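You operate a simulated robot arm through the tools that you are given. There is no shell and no other tool. Be economical: measure what you need, move in short steps, check, and stop when the job is done.

Carry out the task below with a simulated robot arm. There is one attempt and no reset: what you move stays moved.

JOB
Trim the salts meter to the figure on the Standard label.
Fine: stand the probe in the standard cup first, then move the orange trim slider; after that rinse the probe in the Rinse cup, stand it back in the probe stand and switch the salts meter off.
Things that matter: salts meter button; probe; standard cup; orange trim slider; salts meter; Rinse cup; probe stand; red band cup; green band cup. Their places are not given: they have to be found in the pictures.

It is judged by the outcome, as a careful person would: the job done as asked, and still so three seconds after it is handed in. It fails if anything else is knocked over, pushed out of place, dropped, spilled or broken.

ROBOT AND FRAMES
A 7-joint arm with a two-finger parallel gripper, fixed in place. Base frame: the origin is at the foot of the arm, x ahead of it, y to its left, z up; the work surface is at about z = 0. Lengths are in mm, angles in rad, forces in N, time in s.
With the tool pointing down near the work surface it reaches from about 220 to 580 mm from the base axis. Its first joint turns from -1.152 to 1.152 rad. Payload 2.5 kg.
The TCP is the grasp point between the finger pads, 23 mm short of the fingertips. In the tool frame z runs along the fingers and y along their closing line. Largest opening 94 mm; finger width 38, thickness 10; the body of the gripper, 54 by 96 mm, starts 39 mm behind the TCP.
Orientation is that of the tool frame in the base frame, as [roll, pitch, yaw] about the fixed x, y, z axes, in that order (R = Rz(yaw) Ry(pitch) Rx(roll)). With the fingers straight down and closing along the base's y, the tool's x points along the base's -x, its y along +y and its z along -z.

CONTROLS
- The arm moves only by the tool drive_tool. Its argument "targets" is a list of rows, each an object of numbers (a shift or turn left out is 0, a gripper value left out holds the last): "dx", "dy", "dz": the shift along the tool's x, y, z in cm; "ax", "ay", "az": the turn, a rotation vector about the tool's x, y, z in rad; "grip": the gripper command, from -1 (shut) to 1 (fully open), values between in proportion. In form: [{"dx": .., "dy": .., "dz": .., "ax": .., "ay": .., "az": .., "grip": ..}, ...]. A call has 1 to 12 rows; each row is the pose to reach, as a shift and turn from the pose commanded when the call began, along the tool's axes at that moment. Each row takes 0.2 s and may step no farther than 50 mm and 0.15 rad from the row before; otherwise, or with a gripper value out of range, the whole call is refused. Where a pose cannot be reached the arm comes as near as it can. A force on the tool above 90 N (or 10 N above the force at the start of the call, whichever is more), or a blocked arm, ends the call early, and 0.2 s more pass. Each finger travels about 108 mm/s and halts on what it meets, pressing with about 22 N; the grip force reading is that of the motor and also rises with nothing between the fingers. The clock runs only during rows and for 0.2 s after the last one: add rows that repeat a pose to give the fingers time. The reply holds the time, the measured pose of the TCP, the force on the tool along the base axes, the opening and the grip force, in the units named above and with some noise, and new pictures: "views" is both (left out), scene, wrist or none.
- Cameras (640 x 400 px; columns grow to the right, rows downward): "scene" is fixed at [120.8, -402.6, 563.3]; the picture's right is [0.83, -0.56, 0.00], its down [-0.29, -0.43, -0.86] and it looks along [0.48, 0.71, -0.52] (base axes); focal length 214 px, centre (320, 200). "wrist" rides on the gripper at [-39, 0, -44] in the tool frame; the picture's right is [0.00, -1.00, 0.00], its down [0.97, 0.00, -0.24] and it looks along [0.24, 0.00, 0.97] (tool axes); focal length 218 px, centre (320, 200).
- pixel_to_xyz(camera, pixels): for up to 12 pixels [column, row] of the newest picture of that camera ("zoom" is the newest enlarged one), the place [x, y, z] in the base frame of the surface seen there, good to about 2 mm, but the place of the scene camera against the robot may be out by one fixed shift of up to 18 mm in any direction. It takes no simulated time.
- zoom(camera, box): a new picture of the part [left, top, right, bottom] of that camera's present view, enlarged. It takes no simulated time.
- hand_in(): hands the job in; it is judged then, once.

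Go step by step. Measure first, check grasps and placings, and put right what went wrong. The budget is 80 turns and 120 pictures, counting those below and the enlarged ones. Unless the task says otherwise, let go and move clear before handing in, and close with one line.

The tools are called after "Request:" as name(argument=value, ...) on one line, values as JSON. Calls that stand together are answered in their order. drive_tool: Moves the arm, as the interface text tells. Its arguments: {"type":"object","properties":{"targets":{"type":"array"},"views":{"type":"string","enum":["both","scene","wrist","none"]}},"required":["targets"]} The other tools are called the same way: pixel_to_xyz (camera, pixels) gives the place of the surface under pixels of a picture; zoom (camera, box) takes an enlarged picture of a part of a camera's view; hand_in () hands the job in.

At the start:

```text
clock: 0.0
tcp_pos: [393.3, -20.3, 447.8]
tool_rot: [3.141, 0.0, 3.14]
ft_force: [-0.2, 0.8, -0.4]
grip_width: 94.0
finger_force: 0.1
```

scene: 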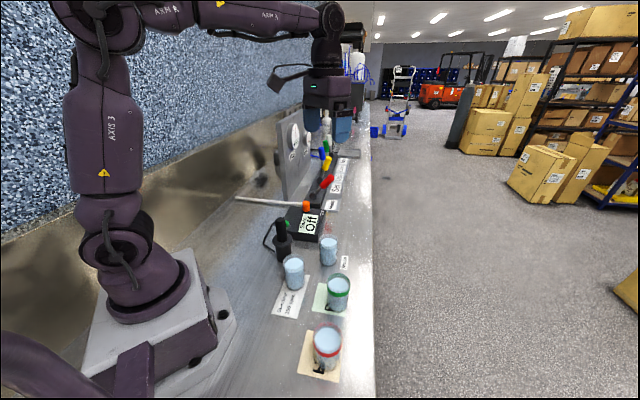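
wrist: 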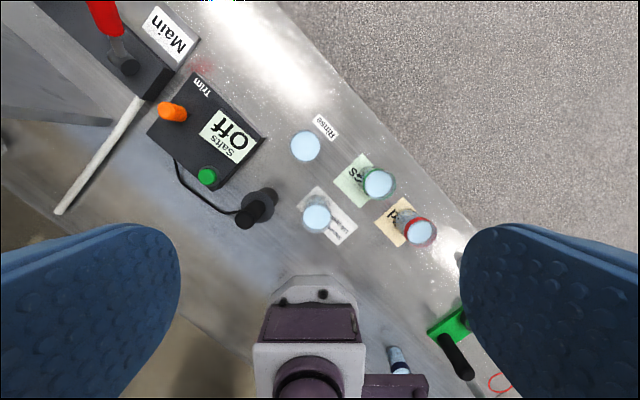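

The pictures show the meter (Off) around scene (308,223), the probe in its stand near (282,235), and the cups below that. I'll zoom in for detail.

Request:
zoom(camera="scene", box=[230, 180, 390, 280])

Request:
zoom(camera="scene", box=[240, 240, 400, 390])

Request:
zoom(camera="wrist", box=[130, 60, 290, 240])

Request:
zoom(camera="wrist", box=[280, 100, 450, 260])

Request:
pixel_to_xyz(camera="wrist", pixels=[[172, 112], [207, 176], [243, 217], [265, 197], [317, 218], [305, 146], [378, 185], [420, 232], [227, 135], [262, 142], [195, 75], [150, 130]])

```text
4.00 times, centred on (310, 230) of scene
```

zoom: 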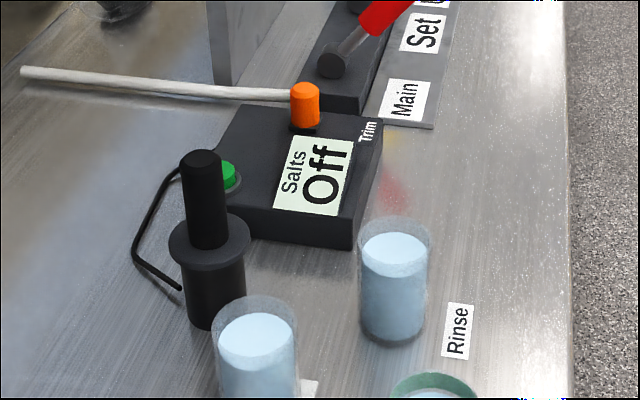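

```text
2.67 times, centred on (320, 315) of scene
```

zoom: 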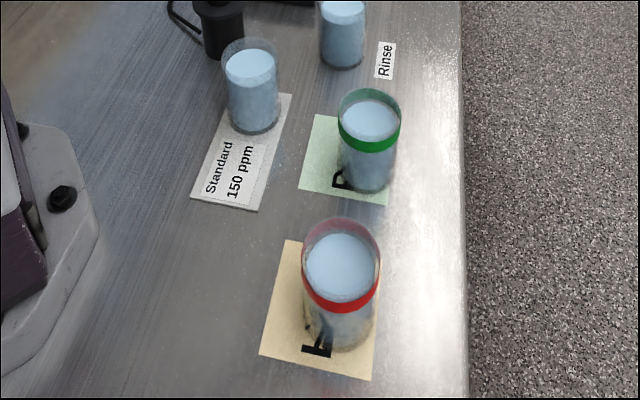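

```text
2.22 times, centred on (210, 150) of wrist
```

zoom: 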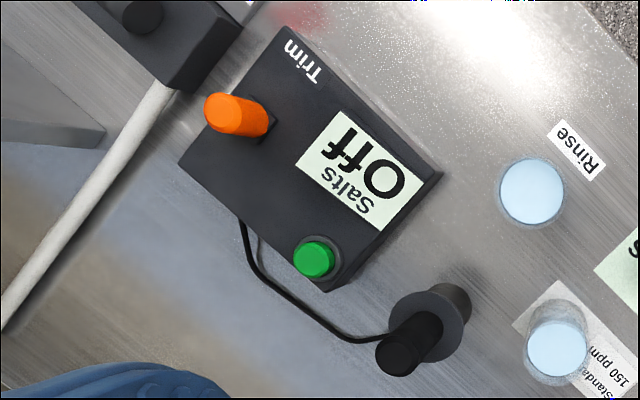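

```text
2.50 times, centred on (365, 180) of wrist
```

zoom: 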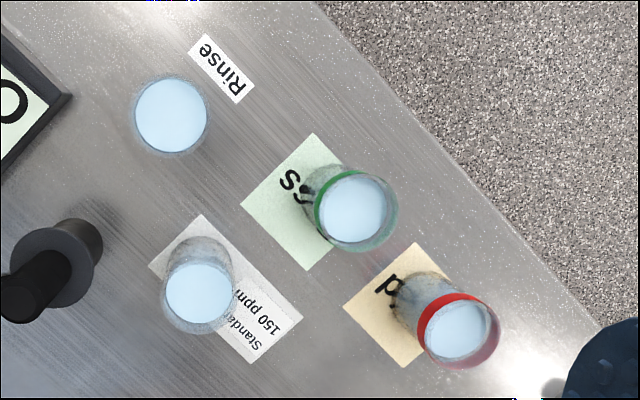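

```text
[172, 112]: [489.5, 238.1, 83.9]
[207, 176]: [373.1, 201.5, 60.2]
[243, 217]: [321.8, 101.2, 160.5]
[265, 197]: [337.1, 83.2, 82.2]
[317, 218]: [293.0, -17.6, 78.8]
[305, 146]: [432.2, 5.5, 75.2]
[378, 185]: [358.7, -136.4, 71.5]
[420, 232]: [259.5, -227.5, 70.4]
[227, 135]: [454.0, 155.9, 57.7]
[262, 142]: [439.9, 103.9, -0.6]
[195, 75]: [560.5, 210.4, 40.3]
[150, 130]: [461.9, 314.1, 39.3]
```

The wrist view gives usable places: button (373,201,60), slider (489,238,84) and probe top (322,101,160). Next I'll measure finer points on the probe, button, slider and cups.

Request:
pixel_to_xyz(camera="wrist", pixels=[[248, 215], [240, 221], [250, 221], [243, 211], [205, 174], [211, 178], [164, 108], [180, 114], [185, 119], [240, 210], [268, 206], [262, 195]])

Request:
zoom(camera="wrist", box=[220, 170, 300, 240])

Request:
zoom(camera="wrist", box=[140, 70, 240, 140])

```text
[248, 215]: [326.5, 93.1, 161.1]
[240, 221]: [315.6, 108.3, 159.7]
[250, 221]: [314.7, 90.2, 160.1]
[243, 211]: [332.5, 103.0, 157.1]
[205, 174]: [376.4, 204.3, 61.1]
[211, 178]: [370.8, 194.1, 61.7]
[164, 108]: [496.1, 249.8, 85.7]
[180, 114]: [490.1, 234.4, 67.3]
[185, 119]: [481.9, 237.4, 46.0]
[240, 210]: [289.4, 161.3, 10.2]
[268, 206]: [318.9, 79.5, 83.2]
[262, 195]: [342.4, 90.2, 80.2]
```

```text
5.71 times, centred on (260, 205) of wrist
```

zoom: 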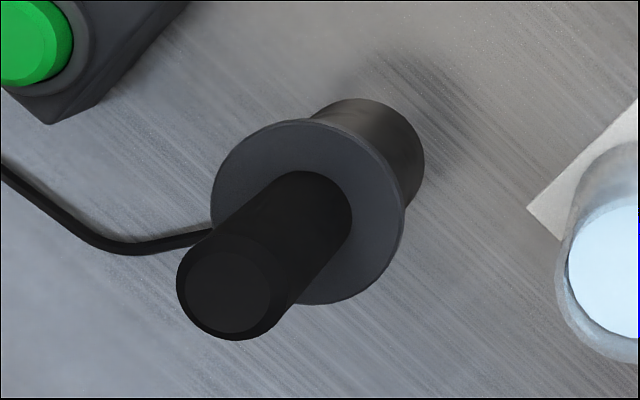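

```text
5.71 times, centred on (190, 105) of wrist
```

zoom: 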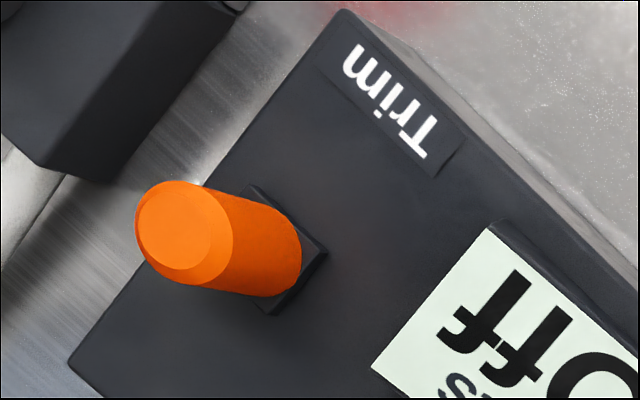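

Probe handle axis is about (322,99) with its top at z 160; the button is about (373,199,61). I'll close the gripper and move high above the button, looking on the way.

Request:
drive_tool(targets=[{"dx": 0.5, "dy": 4.5, "dz": 1, "grip": -1}, {"dx": 1, "dy": 9, "dz": 4}, {"dx": 1.5, "dy": 13.5, "dz": 7}, {"dx": 2, "dy": 18, "dz": 10}, {"dx": 2, "dy": 21.9, "dz": 13}, {"dx": 2, "dy": 21.9, "dz": 17}, {"dx": 2, "dy": 21.9, "dz": 20}, {"dx": 2, "dy": 21.9, "dz": 20}])

```text
refused: row 2 steps farther than a row can; nothing moved
```

Request:
drive_tool(targets=[{"dx": 0.5, "dy": 4, "dz": 1, "grip": -1}, {"dx": 1, "dy": 8, "dz": 3}, {"dx": 1.5, "dy": 12, "dz": 5}, {"dx": 2, "dy": 16, "dz": 7}, {"dx": 2, "dy": 20, "dz": 9}, {"dx": 2, "dy": 21.9, "dz": 13}, {"dx": 2, "dy": 21.9, "dz": 17}, {"dx": 2, "dy": 21.9, "dz": 20}, {"dx": 2, "dy": 21.9, "dz": 20}])

```text
clock: 2.0
tcp_pos: [372.6, 199.1, 248.7]
tool_rot: [3.141, -0.001, 3.141]
ft_force: [-0.2, -0.9, 0.6]
grip_width: 0.0
finger_force: 21.7
```

scene: 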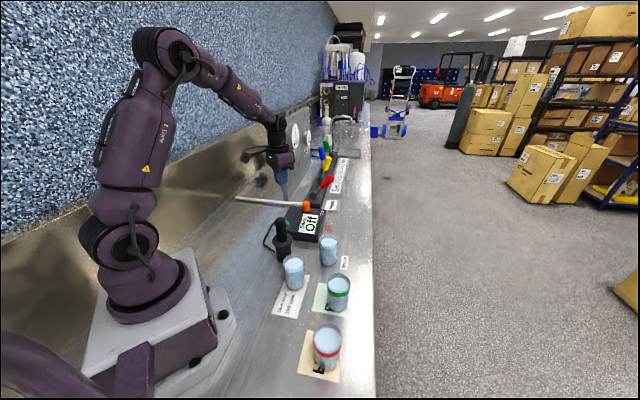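
wrist: 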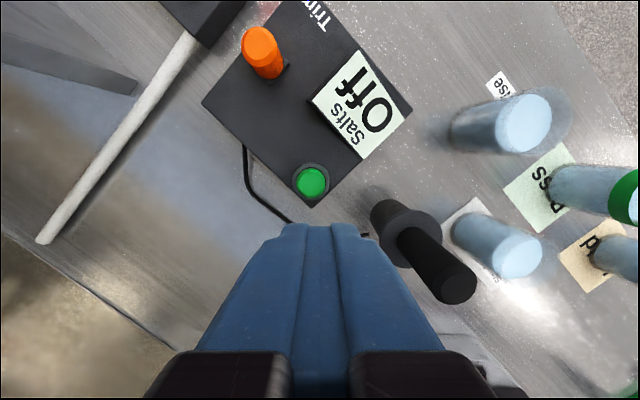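

The view is closer now: button at (312,181), slider at (262,50), cups and probe to the right. I'll measure them again from here.

Request:
pixel_to_xyz(camera="wrist", pixels=[[312, 181], [304, 182], [321, 180], [312, 169], [261, 36], [275, 70], [288, 62], [455, 283], [400, 222], [392, 238], [524, 122], [515, 258]])

Request:
zoom(camera="wrist", box=[200, 0, 420, 210])

Request:
pixel_to_xyz(camera="wrist", pixels=[[203, 103], [311, 207], [412, 110], [278, 4], [120, 140], [190, 40], [130, 85], [200, 20]])

```text
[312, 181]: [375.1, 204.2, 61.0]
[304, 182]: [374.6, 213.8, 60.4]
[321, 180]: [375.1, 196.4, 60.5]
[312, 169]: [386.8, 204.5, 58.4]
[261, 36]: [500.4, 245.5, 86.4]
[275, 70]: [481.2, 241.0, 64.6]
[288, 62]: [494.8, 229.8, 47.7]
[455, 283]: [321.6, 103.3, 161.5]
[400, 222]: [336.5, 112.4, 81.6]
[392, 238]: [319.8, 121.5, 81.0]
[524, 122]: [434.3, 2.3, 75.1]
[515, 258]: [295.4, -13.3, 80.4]
```

```text
1.90 times, centred on (310, 105) of wrist
```

zoom: 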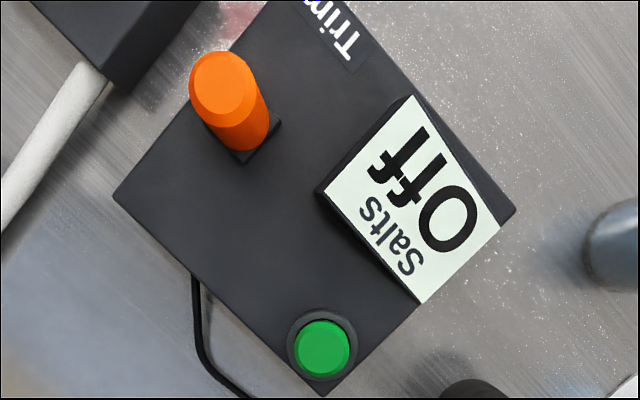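

```text
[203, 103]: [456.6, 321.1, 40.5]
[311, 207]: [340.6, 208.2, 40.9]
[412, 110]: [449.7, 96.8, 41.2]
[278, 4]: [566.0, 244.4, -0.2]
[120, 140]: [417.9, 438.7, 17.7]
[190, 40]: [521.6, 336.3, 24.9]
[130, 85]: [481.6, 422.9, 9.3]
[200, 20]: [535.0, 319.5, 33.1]
```

The meter top is z≈41 and the button's centre is (375,203) with its top at z≈61. I'll come down with closed fingers to just above it, then press gently.

Request:
drive_tool(targets=[{"dx": -0.2, "dy": 0.4, "dz": 4}, {"dx": -0.2, "dy": 0.4, "dz": 8}, {"dx": -0.2, "dy": 0.4, "dz": 12}, {"dx": -0.2, "dy": 0.4, "dz": 15.5}, {"dx": -0.2, "dy": 0.4, "dz": 16.3}, {"dx": -0.2, "dy": 0.4, "dz": 16.6}, {"dx": -0.2, "dy": 0.4, "dz": 16.8}])

```text
clock: 3.6
tcp_pos: [374.8, 203.4, 80.6]
tool_rot: [3.14, 0.0, 3.14]
ft_force: [-1.8, -0.8, 2.3]
grip_width: 0.1
finger_force: 21.8
```

scene: 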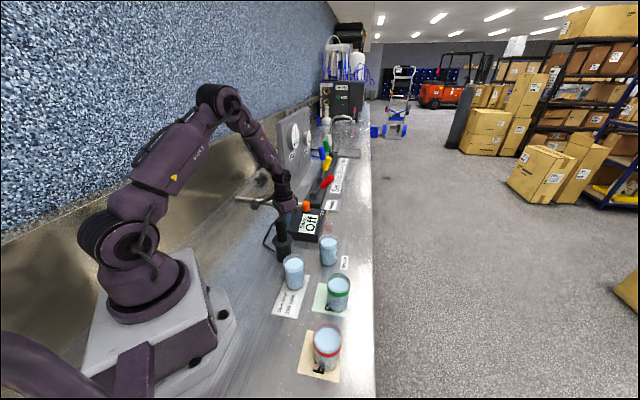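
wrist: 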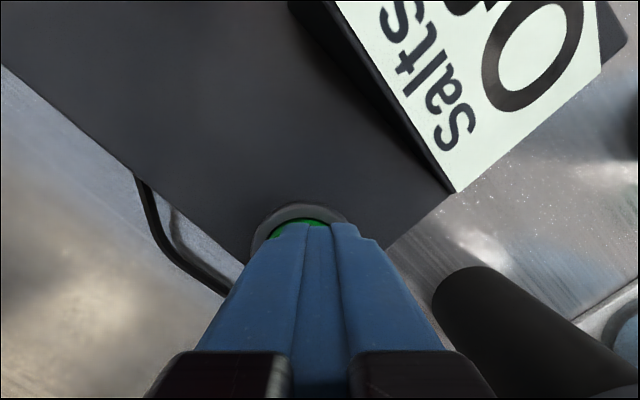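

The tip has reached the button with a light force, and the display still says Off. I'll press a few mm further.

Request:
drive_tool(targets=[{"dz": 0.15}, {"dz": 0.3}, {"dz": 0.45}, {"dz": 0.45}], views="wrist")

```text
clock: 4.6
tcp_pos: [375.8, 202.2, 76.6]
tool_rot: [3.141, -0.001, -3.139]
ft_force: [-21.5, -13.5, 58.1]
grip_width: 0.0
finger_force: 22.0
```

wrist: 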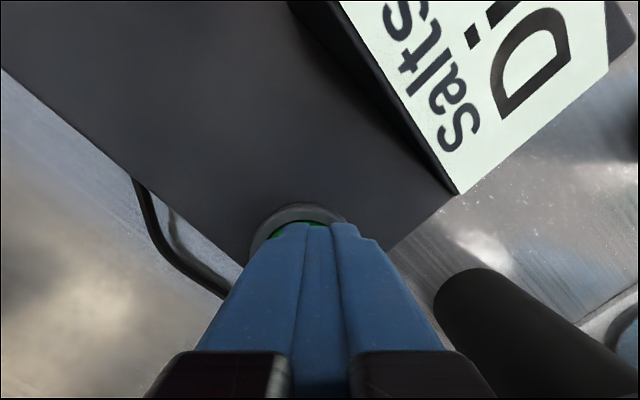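

The display now begins "D…", so the meter is on and the button has bottomed. I'll lift straight up and check.

Request:
drive_tool(targets=[{"dz": -1}, {"dz": -5}, {"dz": -9}, {"dz": -13}, {"dz": -17}, {"dz": -17}], views="wrist")

```text
clock: 6.0
tcp_pos: [374.8, 203.5, 248.0]
tool_rot: [3.141, -0.001, 3.14]
ft_force: [-0.2, -0.4, 0.4]
grip_width: 0.1
finger_force: 21.6
```

wrist: 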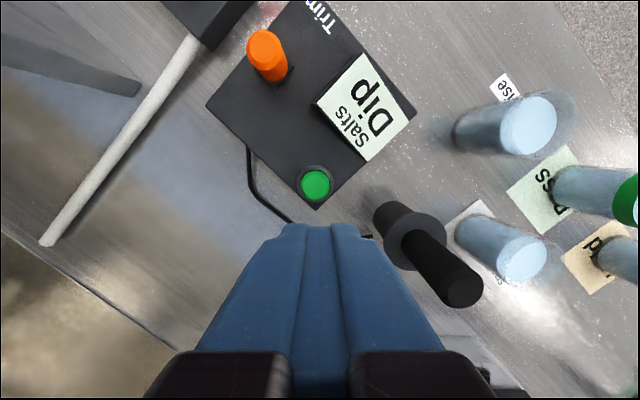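

The display reads "Dip" at (370,95), so the meter is on. Now I'll go above the probe at (323,100) with the gripper open and look straight down.

Request:
drive_tool(targets=[{"dx": 1.7, "dy": -3.5, "grip": 0.2}, {"dx": 3.4, "dy": -7}, {"dx": 5.2, "dy": -10.35}, {"dx": 5.2, "dy": -10.35}], views="wrist")

```text
clock: 7.0
tcp_pos: [324.4, 98.3, 246.5]
tool_rot: [-3.141, -0.001, -3.141]
ft_force: [1.0, 0.6, -0.4]
grip_width: 56.6
finger_force: 0.0
```

wrist: 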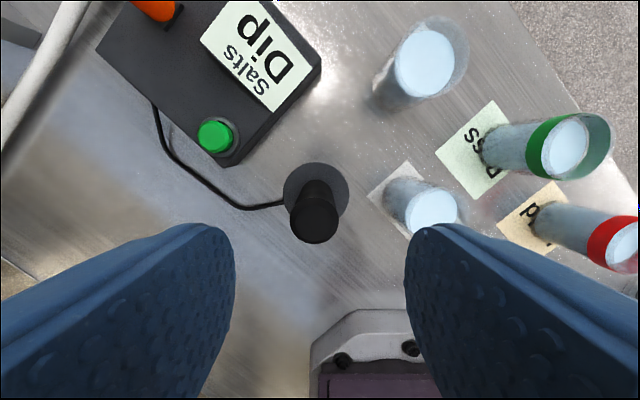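

Request:
pixel_to_xyz(camera="wrist", pixels=[[315, 222], [293, 222], [336, 222], [315, 204], [315, 240], [298, 178], [337, 180], [425, 62], [430, 209], [408, 62], [449, 62]])

Request:
zoom(camera="wrist", box=[260, 140, 480, 250])

Request:
zoom(camera="wrist", box=[360, 0, 500, 120])

```text
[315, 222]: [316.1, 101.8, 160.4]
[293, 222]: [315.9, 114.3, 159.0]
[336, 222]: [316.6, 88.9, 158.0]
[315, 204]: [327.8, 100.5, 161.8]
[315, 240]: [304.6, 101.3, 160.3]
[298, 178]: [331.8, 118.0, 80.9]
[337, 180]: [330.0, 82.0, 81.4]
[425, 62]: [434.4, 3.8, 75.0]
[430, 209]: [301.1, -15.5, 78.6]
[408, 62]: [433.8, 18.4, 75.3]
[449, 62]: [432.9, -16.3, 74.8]
```

```text
2.91 times, centred on (370, 195) of wrist
```

zoom: 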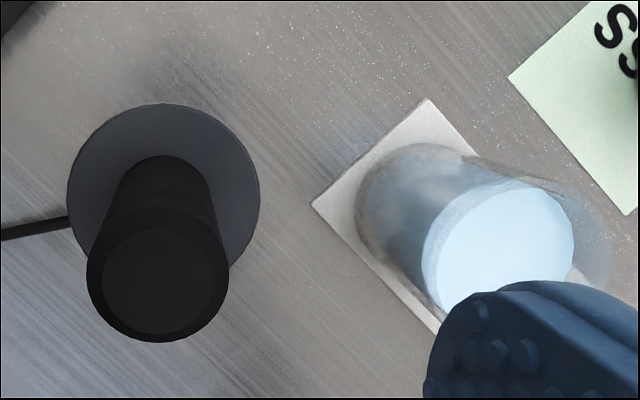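

```text
3.33 times, centred on (430, 60) of wrist
```

zoom: 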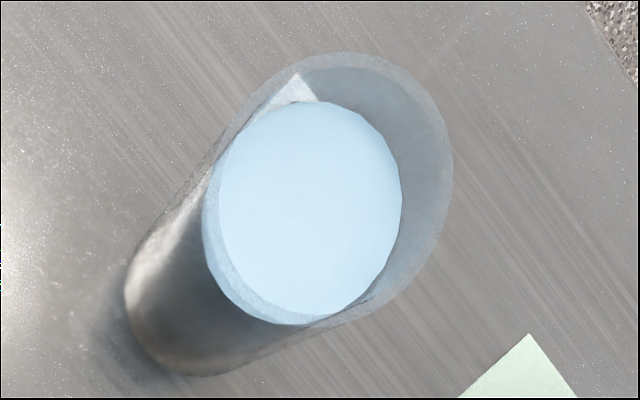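

Handle is about 26 mm across, centred at (316,101), top z 160; standard cup is centred near (297,-16) and rinse near (433,4). I'll descend around the handle and close.

Request:
drive_tool(targets=[{"dx": 0.7, "dy": 0.15, "dz": 3}, {"dx": 0.7, "dy": 0.15, "dz": 6}, {"dx": 0.7, "dy": 0.15, "dz": 9}, {"dx": 0.7, "dy": 0.15, "dz": 11.8}, {"dx": 0.7, "dy": 0.15, "dz": 11.8}, {"dx": 0.7, "dy": 0.15, "dz": 11.8, "grip": -1}, {"dx": 0.7, "dy": 0.15, "dz": 11.8}, {"dx": 0.7, "dy": 0.15, "dz": 11.8}])

```text
clock: 8.8
tcp_pos: [315.2, 100.6, 129.2]
tool_rot: [3.141, -0.001, -3.141]
ft_force: [1.0, 0.4, 0.2]
grip_width: 30.5
finger_force: 21.7
```

scene: 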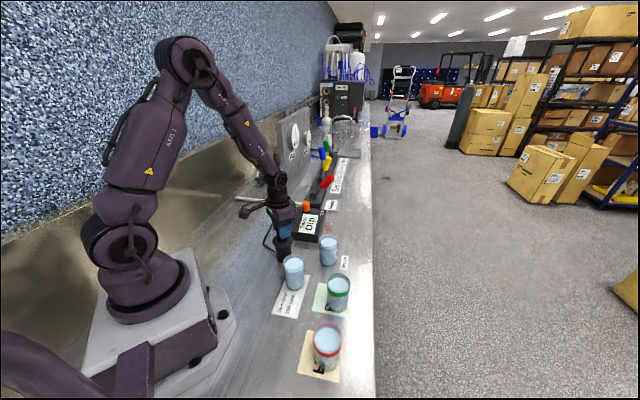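
wrist: 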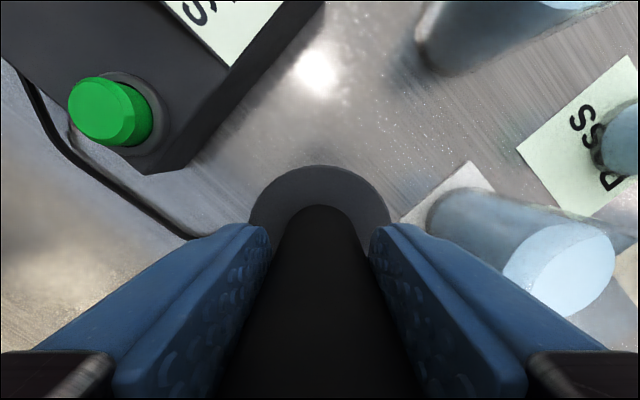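

The fingers stopped at 30.5 mm on the handle. I'll lift straight up and look at what comes along.

Request:
drive_tool(targets=[{"dz": -1}, {"dz": -3}, {"dz": -6}, {"dz": -9}, {"dz": -12}, {"dz": -12}])

```text
clock: 10.2
tcp_pos: [316.0, 101.3, 249.1]
tool_rot: [3.141, 0.0, -3.141]
ft_force: [0.5, -0.1, -0.1]
grip_width: 30.8
finger_force: 22.4
```

scene: 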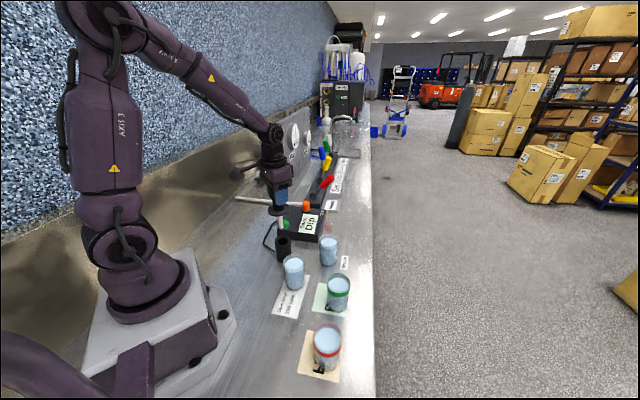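
wrist: 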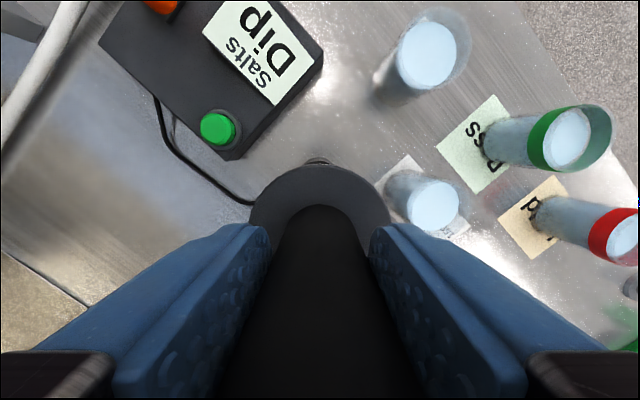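

Request:
zoom(camera="scene", box=[240, 160, 340, 290])

Request:
pixel_to_xyz(camera="wrist", pixels=[[415, 205], [434, 205], [458, 205], [434, 182], [434, 226], [427, 54], [427, 20], [427, 86]])

Request:
zoom(camera="wrist", box=[360, 150, 500, 250])

```text
3.08 times, centred on (290, 225) of scene
```

zoom: 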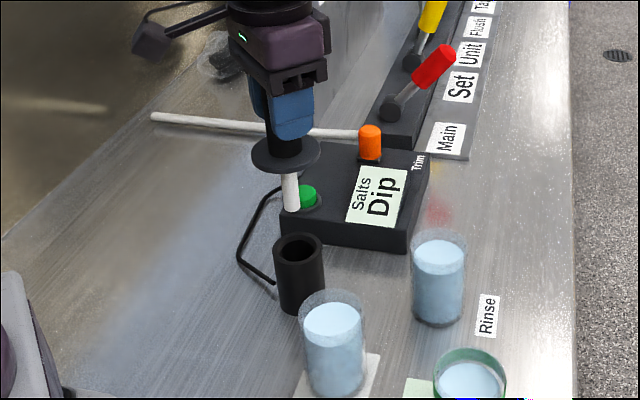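

```text
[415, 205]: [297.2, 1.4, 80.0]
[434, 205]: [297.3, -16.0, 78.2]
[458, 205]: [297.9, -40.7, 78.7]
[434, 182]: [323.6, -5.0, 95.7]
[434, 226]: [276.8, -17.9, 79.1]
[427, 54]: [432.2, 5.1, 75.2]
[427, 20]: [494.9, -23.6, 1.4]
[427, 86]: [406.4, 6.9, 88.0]
```

```text
4.00 times, centred on (430, 200) of wrist
```

zoom: 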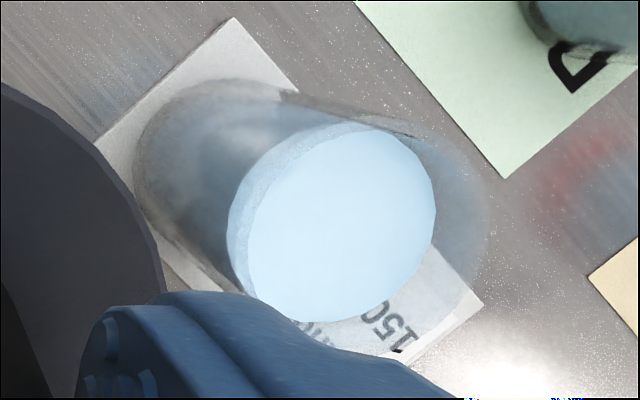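

The probe came out cleanly: it has a wide collar (about 62 mm) and a white stem, and the collar will rest on the cup rim (z≈95). I'll move over the standard cup, centred at about (297,-17).

Request:
drive_tool(targets=[{"dx": 0.5, "dy": -3}, {"dx": 1.0, "dy": -6}, {"dx": 1.5, "dy": -9}, {"dx": 1.9, "dy": -11.8}, {"dx": 1.9, "dy": -11.8}])

```text
clock: 11.4
tcp_pos: [297.2, -17.3, 249.7]
tool_rot: [-3.14, 0.0, -3.141]
ft_force: [0.2, 0.3, -0.9]
grip_width: 30.8
finger_force: 22.4
```

scene: 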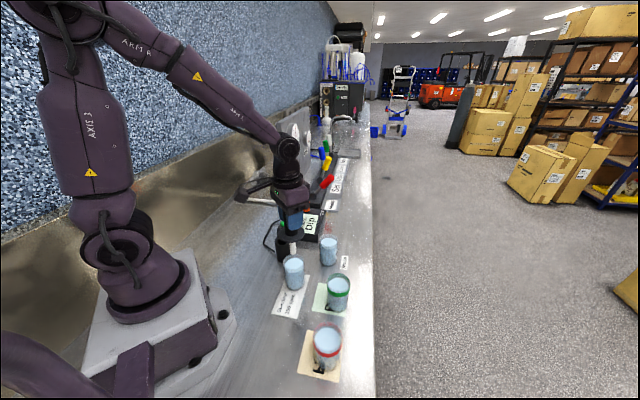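
wrist: 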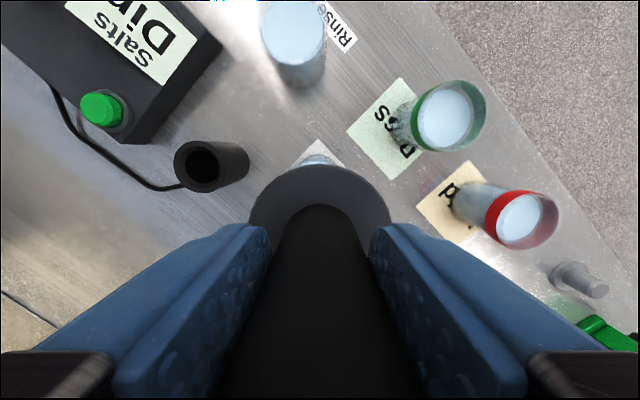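

Request:
zoom(camera="scene", box=[250, 190, 350, 320])

Request:
pixel_to_xyz(camera="scene", pixels=[[293, 262], [328, 242], [292, 225], [293, 249], [308, 228]])

Request:
pixel_to_xyz(camera="wrist", pixels=[[293, 30], [317, 158], [203, 166], [205, 143], [206, 189], [180, 166], [230, 166]])

```text
3.08 times, centred on (300, 255) of scene
```

zoom: 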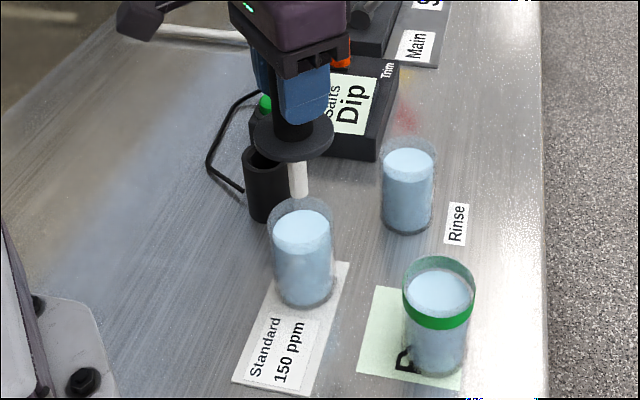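

```text
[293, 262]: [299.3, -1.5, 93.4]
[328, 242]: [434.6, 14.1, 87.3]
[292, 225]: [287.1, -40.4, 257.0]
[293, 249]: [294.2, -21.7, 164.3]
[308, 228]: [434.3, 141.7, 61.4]
```

```text
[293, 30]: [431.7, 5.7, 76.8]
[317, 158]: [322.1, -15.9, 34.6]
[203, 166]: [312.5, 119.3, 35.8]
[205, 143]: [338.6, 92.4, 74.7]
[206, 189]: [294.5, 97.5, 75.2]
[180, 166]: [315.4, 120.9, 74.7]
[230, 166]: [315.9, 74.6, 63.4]
```

The stem hangs over the standard cup. I'll lower it in steps until the collar is near the rim (TCP z≈150).

Request:
drive_tool(targets=[{"dz": 3}, {"dz": 6}, {"dz": 8}, {"dz": 9}, {"dz": 9.5}, {"dz": 9.5}])

Request:
zoom(camera="scene", box=[250, 190, 350, 320])

```text
clock: 12.8
tcp_pos: [296.6, -16.0, 153.4]
tool_rot: [3.141, 0.0, -3.141]
ft_force: [-0.6, -0.2, -0.4]
grip_width: 30.5
finger_force: 21.8
```

scene: 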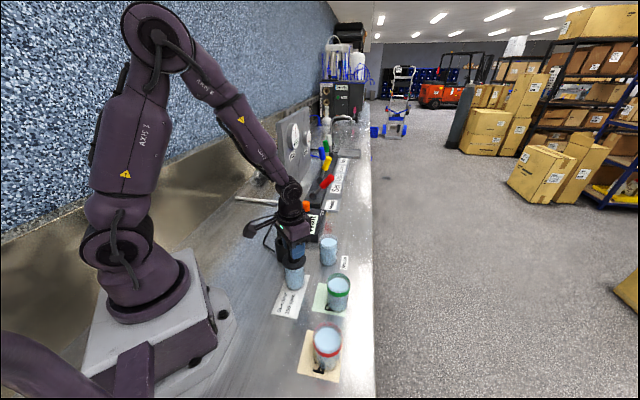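
wrist: 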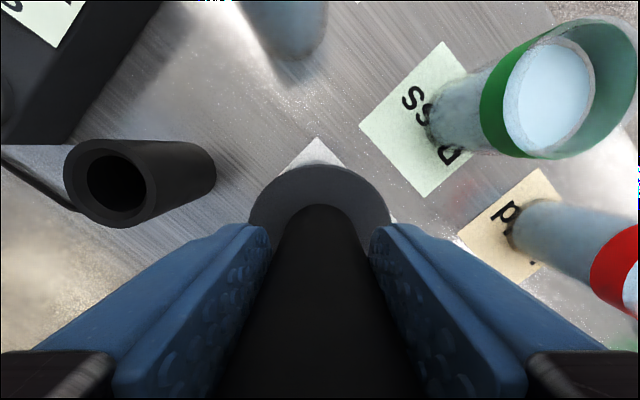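

```text
3.08 times, centred on (300, 255) of scene
```

zoom: 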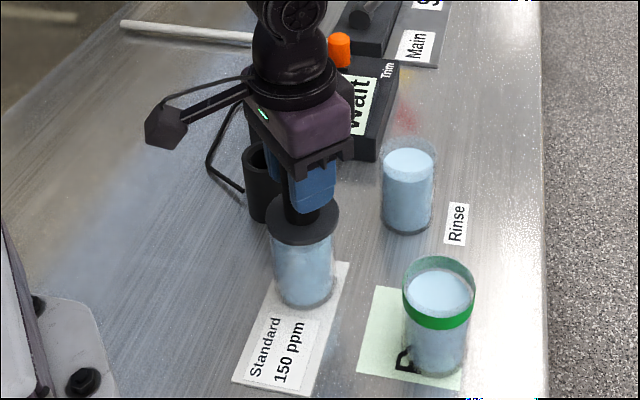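

The display shows "Wait", so the stem is in the liquid and the collar sits centred just above the rim. I'll lower in 2 mm steps to contact.

Request:
drive_tool(targets=[{"dz": 0.2}, {"dz": 0.4}], views="none")

```text
clock: 13.4
tcp_pos: [297.8, -17.2, 148.4]
tool_rot: [-3.142, 0.0, 3.141]
ft_force: [-0.6, 0.9, -0.5]
grip_width: 31.0
finger_force: 22.1
```

Request:
drive_tool(targets=[{"dz": 0.1}, {"dz": 0.2}, {"dz": 0.2}], views="none")

```text
clock: 14.2
tcp_pos: [298.6, -17.3, 147.6]
tool_rot: [3.141, 0.0, -3.141]
ft_force: [-3.2, -0.3, 11.4]
grip_width: 30.5
finger_force: 21.9
```

Contact: 11 N at TCP z 147.6, as predicted. I'll open partway to release, then check.

Request:
drive_tool(targets=[{"dz": -0.08}, {"dz": -0.08, "grip": -0.2}, {"dz": -0.08, "grip": 0.1}, {"dz": -0.08, "grip": 0.2}])

Request:
zoom(camera="scene", box=[250, 190, 350, 320])

```text
clock: 15.2
tcp_pos: [297.3, -17.8, 147.9]
tool_rot: [-3.142, 0.0, 3.141]
ft_force: [-0.4, -0.1, -0.3]
grip_width: 56.4
finger_force: 0.3
```

scene: 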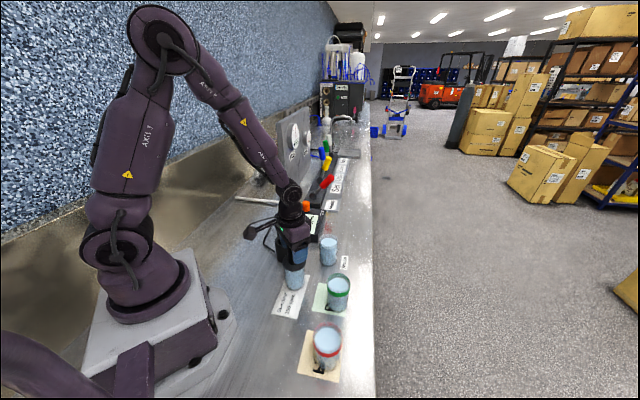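
wrist: 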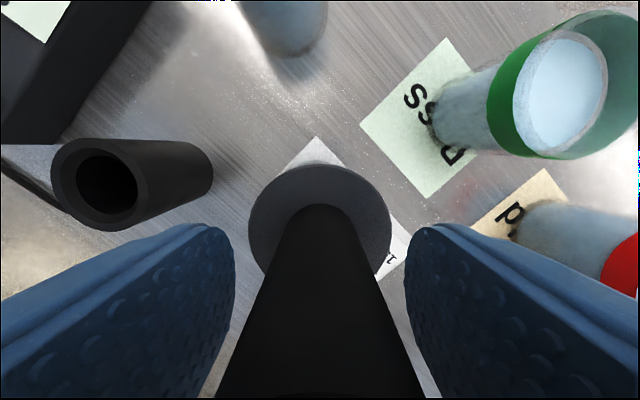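

```text
3.08 times, centred on (300, 255) of scene
```

zoom: 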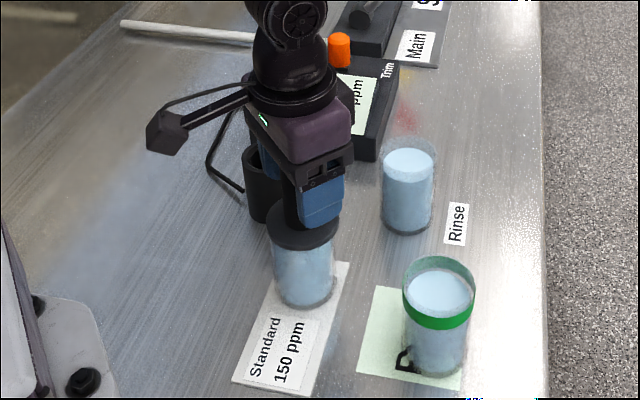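

The probe stands free and upright on the cup, and the display now shows a ppm figure. I'll rise straight clear.

Request:
drive_tool(targets=[{"dz": -3}, {"dz": -7}, {"dz": -11}, {"dz": -15}, {"dx": -3, "dy": 4, "dz": -15}, {"dx": -6, "dy": 7.5, "dz": -15}, {"dx": -9, "dy": 11, "dz": -15}, {"dx": -9, "dy": 11, "dz": -15}])

Request:
zoom(camera="wrist", box=[160, 0, 400, 180])

Request:
zoom(camera="scene", box=[250, 180, 350, 300])

```text
clock: 17.0
tcp_pos: [386.7, 95.2, 298.8]
tool_rot: [-3.141, 0.0, -3.14]
ft_force: [0.4, -0.4, -0.5]
grip_width: 56.4
finger_force: 0.0
```

scene: 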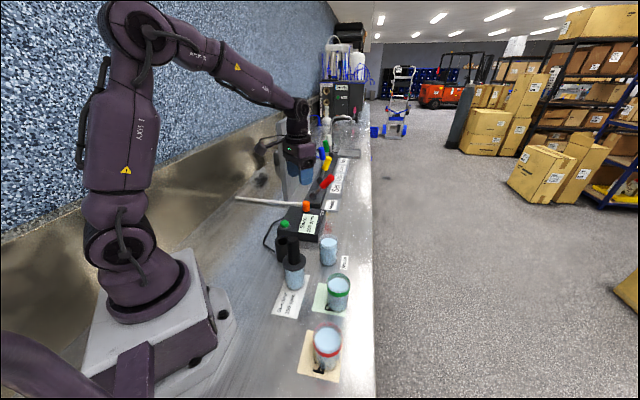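
wrist: 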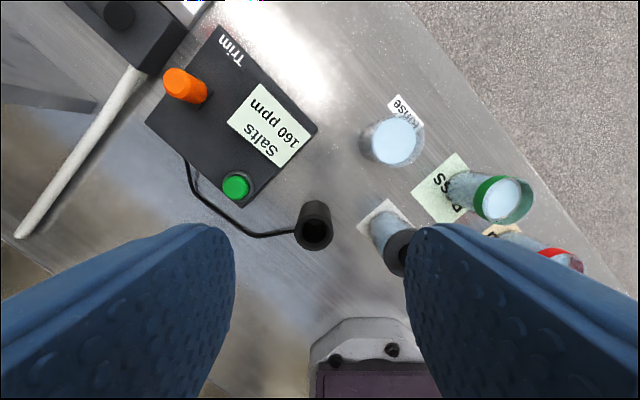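

```text
2.22 times, centred on (280, 90) of wrist
```

zoom: 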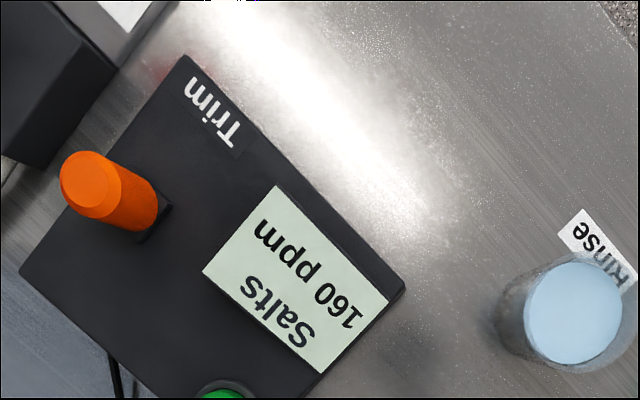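

```text
3.33 times, centred on (300, 240) of scene
```

zoom: 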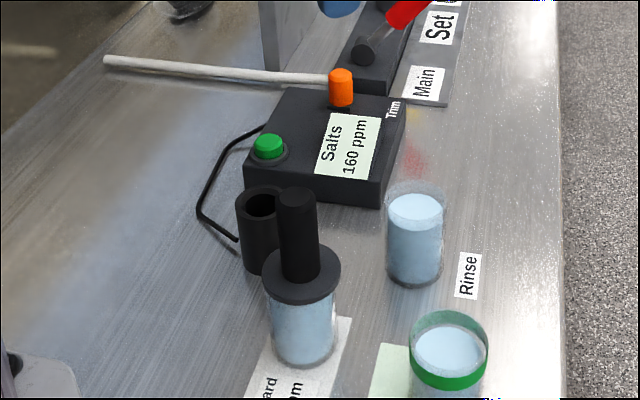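

The meter reads "160 ppm" against the 150 on the label. Before working at the slider, I'll check the surrounding obstacles (red lever, rod, panel).

Request:
pixel_to_xyz(camera="scene", pixels=[[327, 183], [320, 194], [330, 177], [326, 165], [240, 198], [296, 203], [285, 190], [290, 165], [306, 203], [306, 212], [312, 192]])

Request:
pixel_to_xyz(camera="wrist", pixels=[[175, 82], [170, 78], [205, 98], [208, 88], [186, 84], [180, 96], [118, 15], [130, 75], [25, 225], [40, 75], [220, 30], [148, 122]])

Request:
zoom(camera="scene", box=[270, 110, 370, 230])

```text
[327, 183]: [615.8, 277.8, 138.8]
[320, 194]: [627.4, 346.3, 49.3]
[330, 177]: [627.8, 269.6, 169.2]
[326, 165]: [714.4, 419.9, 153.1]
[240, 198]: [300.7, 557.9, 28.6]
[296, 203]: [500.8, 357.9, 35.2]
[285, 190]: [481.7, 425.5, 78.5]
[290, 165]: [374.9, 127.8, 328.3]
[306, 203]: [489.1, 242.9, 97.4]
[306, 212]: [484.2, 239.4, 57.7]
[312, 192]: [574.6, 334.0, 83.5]
```

```text
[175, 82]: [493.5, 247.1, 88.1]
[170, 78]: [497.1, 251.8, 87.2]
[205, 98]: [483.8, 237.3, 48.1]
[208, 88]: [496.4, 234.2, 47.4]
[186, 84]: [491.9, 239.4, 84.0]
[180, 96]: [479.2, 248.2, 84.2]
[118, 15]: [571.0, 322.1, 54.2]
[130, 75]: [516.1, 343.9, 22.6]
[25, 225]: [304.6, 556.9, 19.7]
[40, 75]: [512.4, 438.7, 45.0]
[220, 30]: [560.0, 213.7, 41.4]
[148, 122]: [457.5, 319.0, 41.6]
```

```text
3.33 times, centred on (320, 170) of scene
```

zoom: 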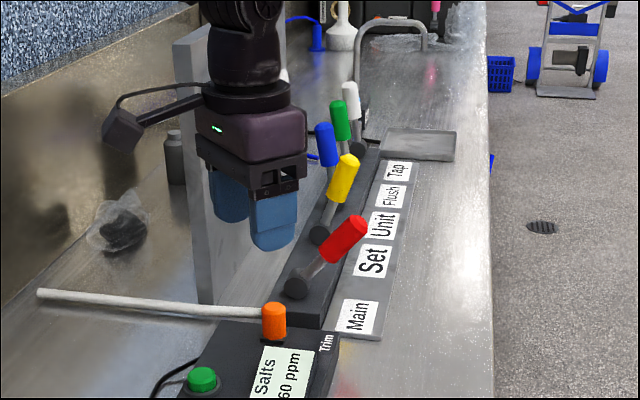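

The red lever tip is at (628,270,169), clear of the slider at about (488,243). I'll check that camera-arm piece at scene (260,158) and move to above the slider for a close look.

Request:
pixel_to_xyz(camera="scene", pixels=[[254, 155], [262, 160], [300, 170]])

Request:
drive_tool(targets=[{"dx": -3, "dy": 4, "dz": 2, "grip": 0}, {"dx": -6, "dy": 8, "dz": 4}, {"dx": -9, "dy": 12, "dz": 6}, {"dx": -10, "dy": 14.8, "dz": 9}, {"dx": -10, "dy": 14.8, "dz": 12}, {"dx": -10, "dy": 14.8, "dz": 12}])

```text
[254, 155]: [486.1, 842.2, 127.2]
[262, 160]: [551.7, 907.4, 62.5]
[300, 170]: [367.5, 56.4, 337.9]
```

```text
refused: row 1 steps farther than a row can; nothing moved
```

Request:
drive_tool(targets=[{"dx": -2, "dy": 3, "dz": 2, "grip": 0}, {"dx": -4, "dy": 6, "dz": 4}, {"dx": -6, "dy": 9, "dz": 6}, {"dx": -8, "dy": 12, "dz": 8}, {"dx": -10, "dy": 14.8, "dz": 10}, {"dx": -10, "dy": 14.8, "dz": 12}, {"dx": -10, "dy": 14.8, "dz": 12}])

Request:
zoom(camera="wrist", box=[240, 120, 400, 260])

```text
clock: 18.6
tcp_pos: [487.4, 242.1, 178.3]
tool_rot: [3.14, 0.0, 3.141]
ft_force: [0.4, -0.5, -0.5]
grip_width: 46.7
finger_force: 0.0
```

scene: 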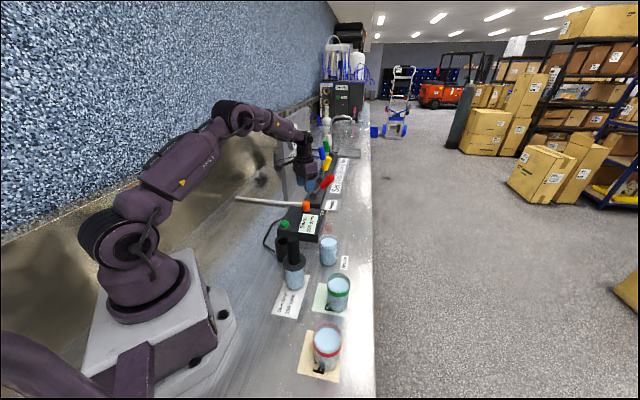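
wrist: 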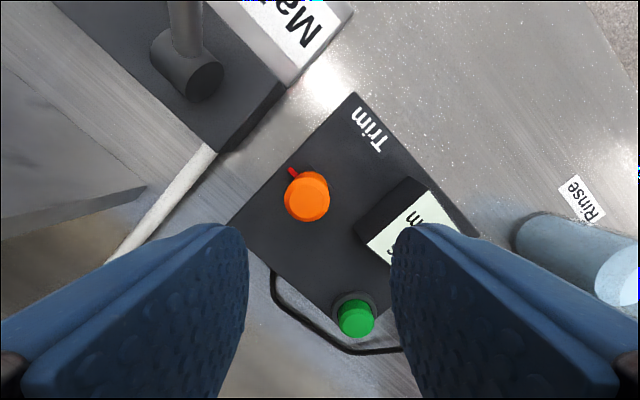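

```text
2.86 times, centred on (320, 190) of wrist
```

zoom: 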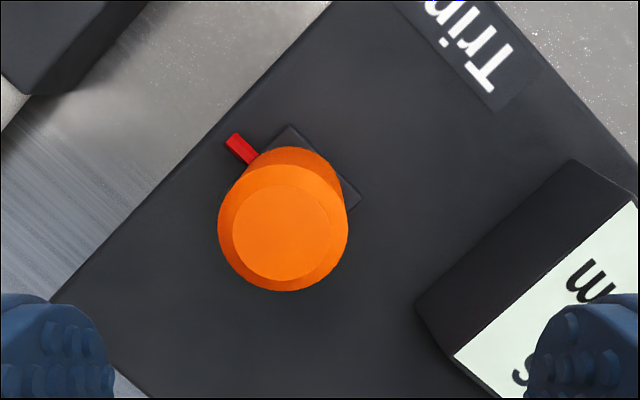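

Now I see the knob top at (307,197) with a red pointer on its upper-left, which suggests travel at right angles to the pointer. I'll measure the knob.

Request:
pixel_to_xyz(camera="wrist", pixels=[[304, 200], [286, 198], [327, 198], [305, 182], [305, 220], [322, 177], [292, 172], [340, 185], [320, 196], [365, 225], [408, 180], [292, 172]])

```text
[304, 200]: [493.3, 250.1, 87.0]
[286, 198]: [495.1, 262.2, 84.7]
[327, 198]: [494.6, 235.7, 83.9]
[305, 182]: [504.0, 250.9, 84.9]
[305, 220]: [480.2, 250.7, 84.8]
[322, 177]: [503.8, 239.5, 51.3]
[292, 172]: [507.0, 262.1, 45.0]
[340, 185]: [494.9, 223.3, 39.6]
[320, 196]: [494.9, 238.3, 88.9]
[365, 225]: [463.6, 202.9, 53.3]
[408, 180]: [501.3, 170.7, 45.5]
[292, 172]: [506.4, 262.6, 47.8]
```

Knob centre is about (492,249), 25 mm across and z 50–88. I'll descend to TCP z 78 around it and close.

Request:
drive_tool(targets=[{"dx": -0.5, "dy": 0.65, "dz": 3}, {"dx": -0.5, "dy": 0.65, "dz": 6}, {"dx": -0.5, "dy": 0.65, "dz": 8.5}, {"dx": -0.5, "dy": 0.65, "dz": 10}, {"dx": -0.5, "dy": 0.65, "dz": 10}])

```text
clock: 19.8
tcp_pos: [491.3, 247.4, 77.2]
tool_rot: [3.141, 0.001, -3.139]
ft_force: [-0.2, -0.4, 0.3]
grip_width: 46.7
finger_force: 0.1
```

scene: 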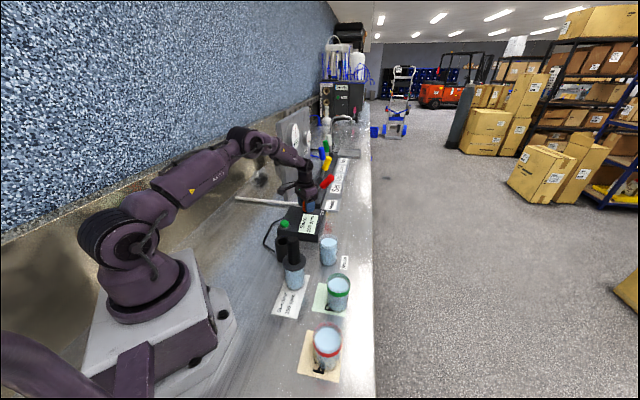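
wrist: 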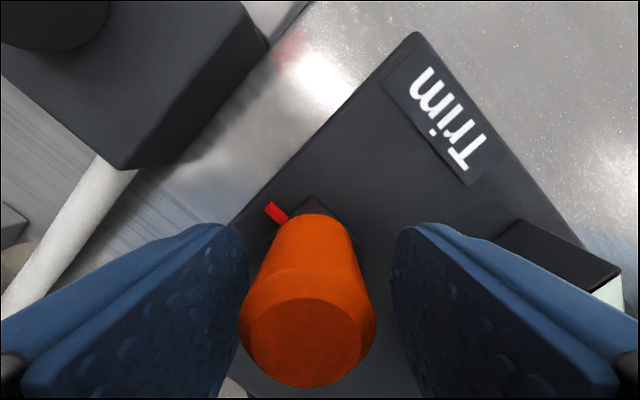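

The knob is ~2 mm toward the left finger (+y). I'll centre on it and close.

Request:
drive_tool(targets=[{"dy": 0.18}, {"dy": 0.18, "grip": -0.3}, {"dy": 0.18, "grip": -1}, {"dy": 0.18}])

Request:
zoom(camera="scene", box=[280, 190, 350, 250])

```text
clock: 20.8
tcp_pos: [490.8, 250.4, 78.4]
tool_rot: [3.141, 0.001, -3.139]
ft_force: [7.1, 7.5, -4.6]
grip_width: 28.7
finger_force: 44.8
```

scene: 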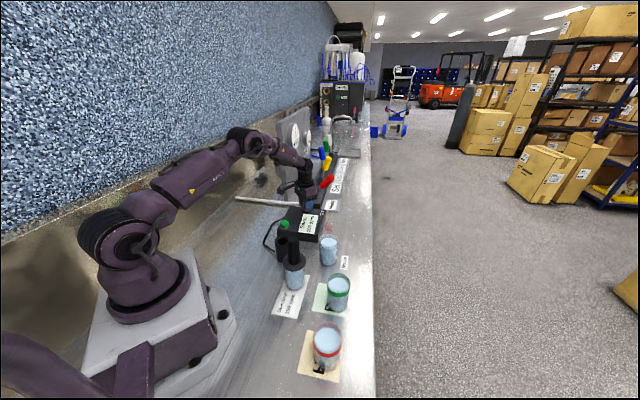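
wrist: 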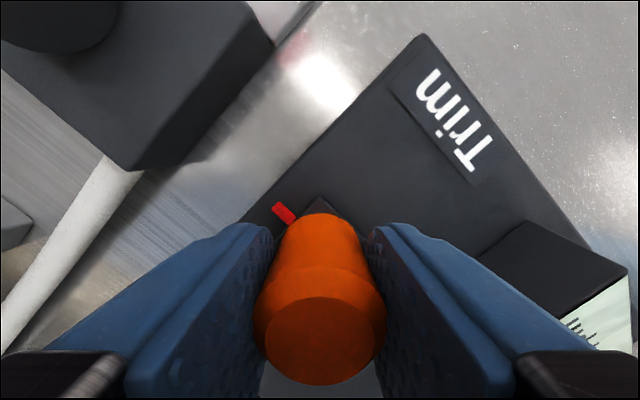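

```text
6.67 times, centred on (315, 220) of scene
```

zoom: 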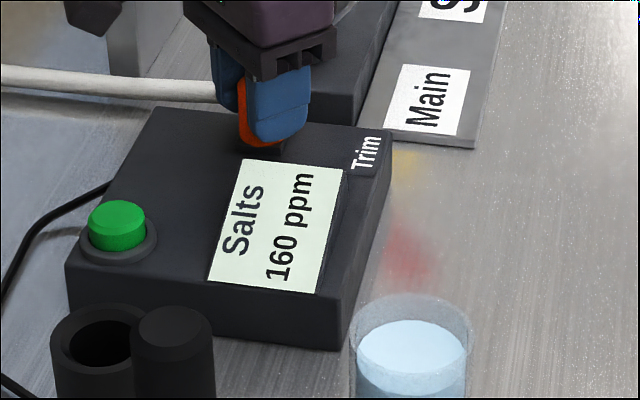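

The knob is held (28.7 mm) and the display still reads 160 ppm, legible in the scene zoom. I'll try a small 4 mm move along the presumed slot toward "Trim" (+x,−y).

Request:
drive_tool(targets=[{"dx": -0.14, "dy": -0.14}, {"dx": -0.28, "dy": -0.28}, {"dx": -0.28, "dy": -0.28}], views="none")

Request:
zoom(camera="scene", box=[280, 190, 350, 250])

```text
clock: 21.6
tcp_pos: [495.2, 247.3, 78.4]
tool_rot: [3.14, 0.001, 3.142]
ft_force: [9.8, 9.9, -4.6]
grip_width: 28.4
finger_force: 45.0
```

```text
6.67 times, centred on (315, 220) of scene
```

zoom: 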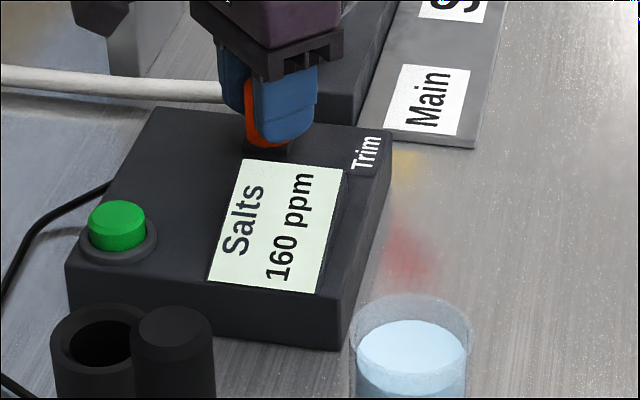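

It slides freely along that line (the force stays only crosswise), but the reading hasn't changed. It may lag, so I'll move another 4 mm and wait a bit.

Request:
drive_tool(targets=[{"dx": -0.14, "dy": -0.14}, {"dx": -0.28, "dy": -0.28}, {"dx": -0.28, "dy": -0.28}, {"dx": -0.28, "dy": -0.28}, {"dx": -0.28, "dy": -0.28}, {"dx": -0.28, "dy": -0.28}], views="wrist")

Request:
zoom(camera="scene", box=[280, 190, 350, 250])

```text
clock: 23.0
tcp_pos: [497.9, 244.7, 77.8]
tool_rot: [3.142, -0.001, -3.141]
ft_force: [5.1, 5.3, 2.1]
grip_width: 28.5
finger_force: 44.6
```

wrist: 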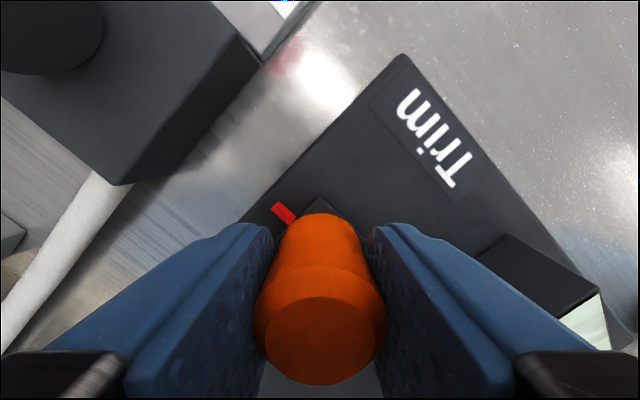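

```text
6.67 times, centred on (315, 220) of scene
```

zoom: 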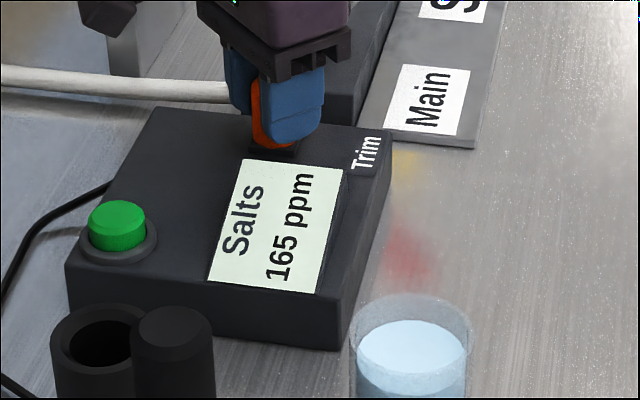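

The reading rose to 165 ppm, so it must go the other way. I'll wait 1 s to see whether the figure is settled here.

Request:
drive_tool(targets=[{"dx": 0}, {"dx": 0}, {"dx": 0}, {"dx": 0}, {"dx": 0}], views="none")

Request:
zoom(camera="scene", box=[280, 190, 350, 250])

```text
clock: 24.2
tcp_pos: [499.3, 244.0, 76.6]
tool_rot: [-3.14, -0.001, -3.141]
ft_force: [2.9, 3.3, 5.9]
grip_width: 28.4
finger_force: 44.9
```

```text
6.67 times, centred on (315, 220) of scene
```

zoom: 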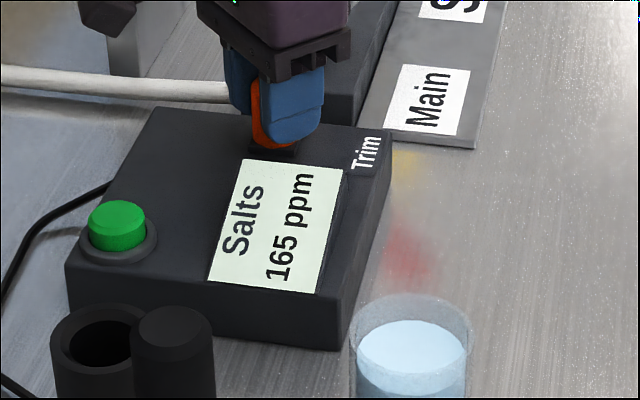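

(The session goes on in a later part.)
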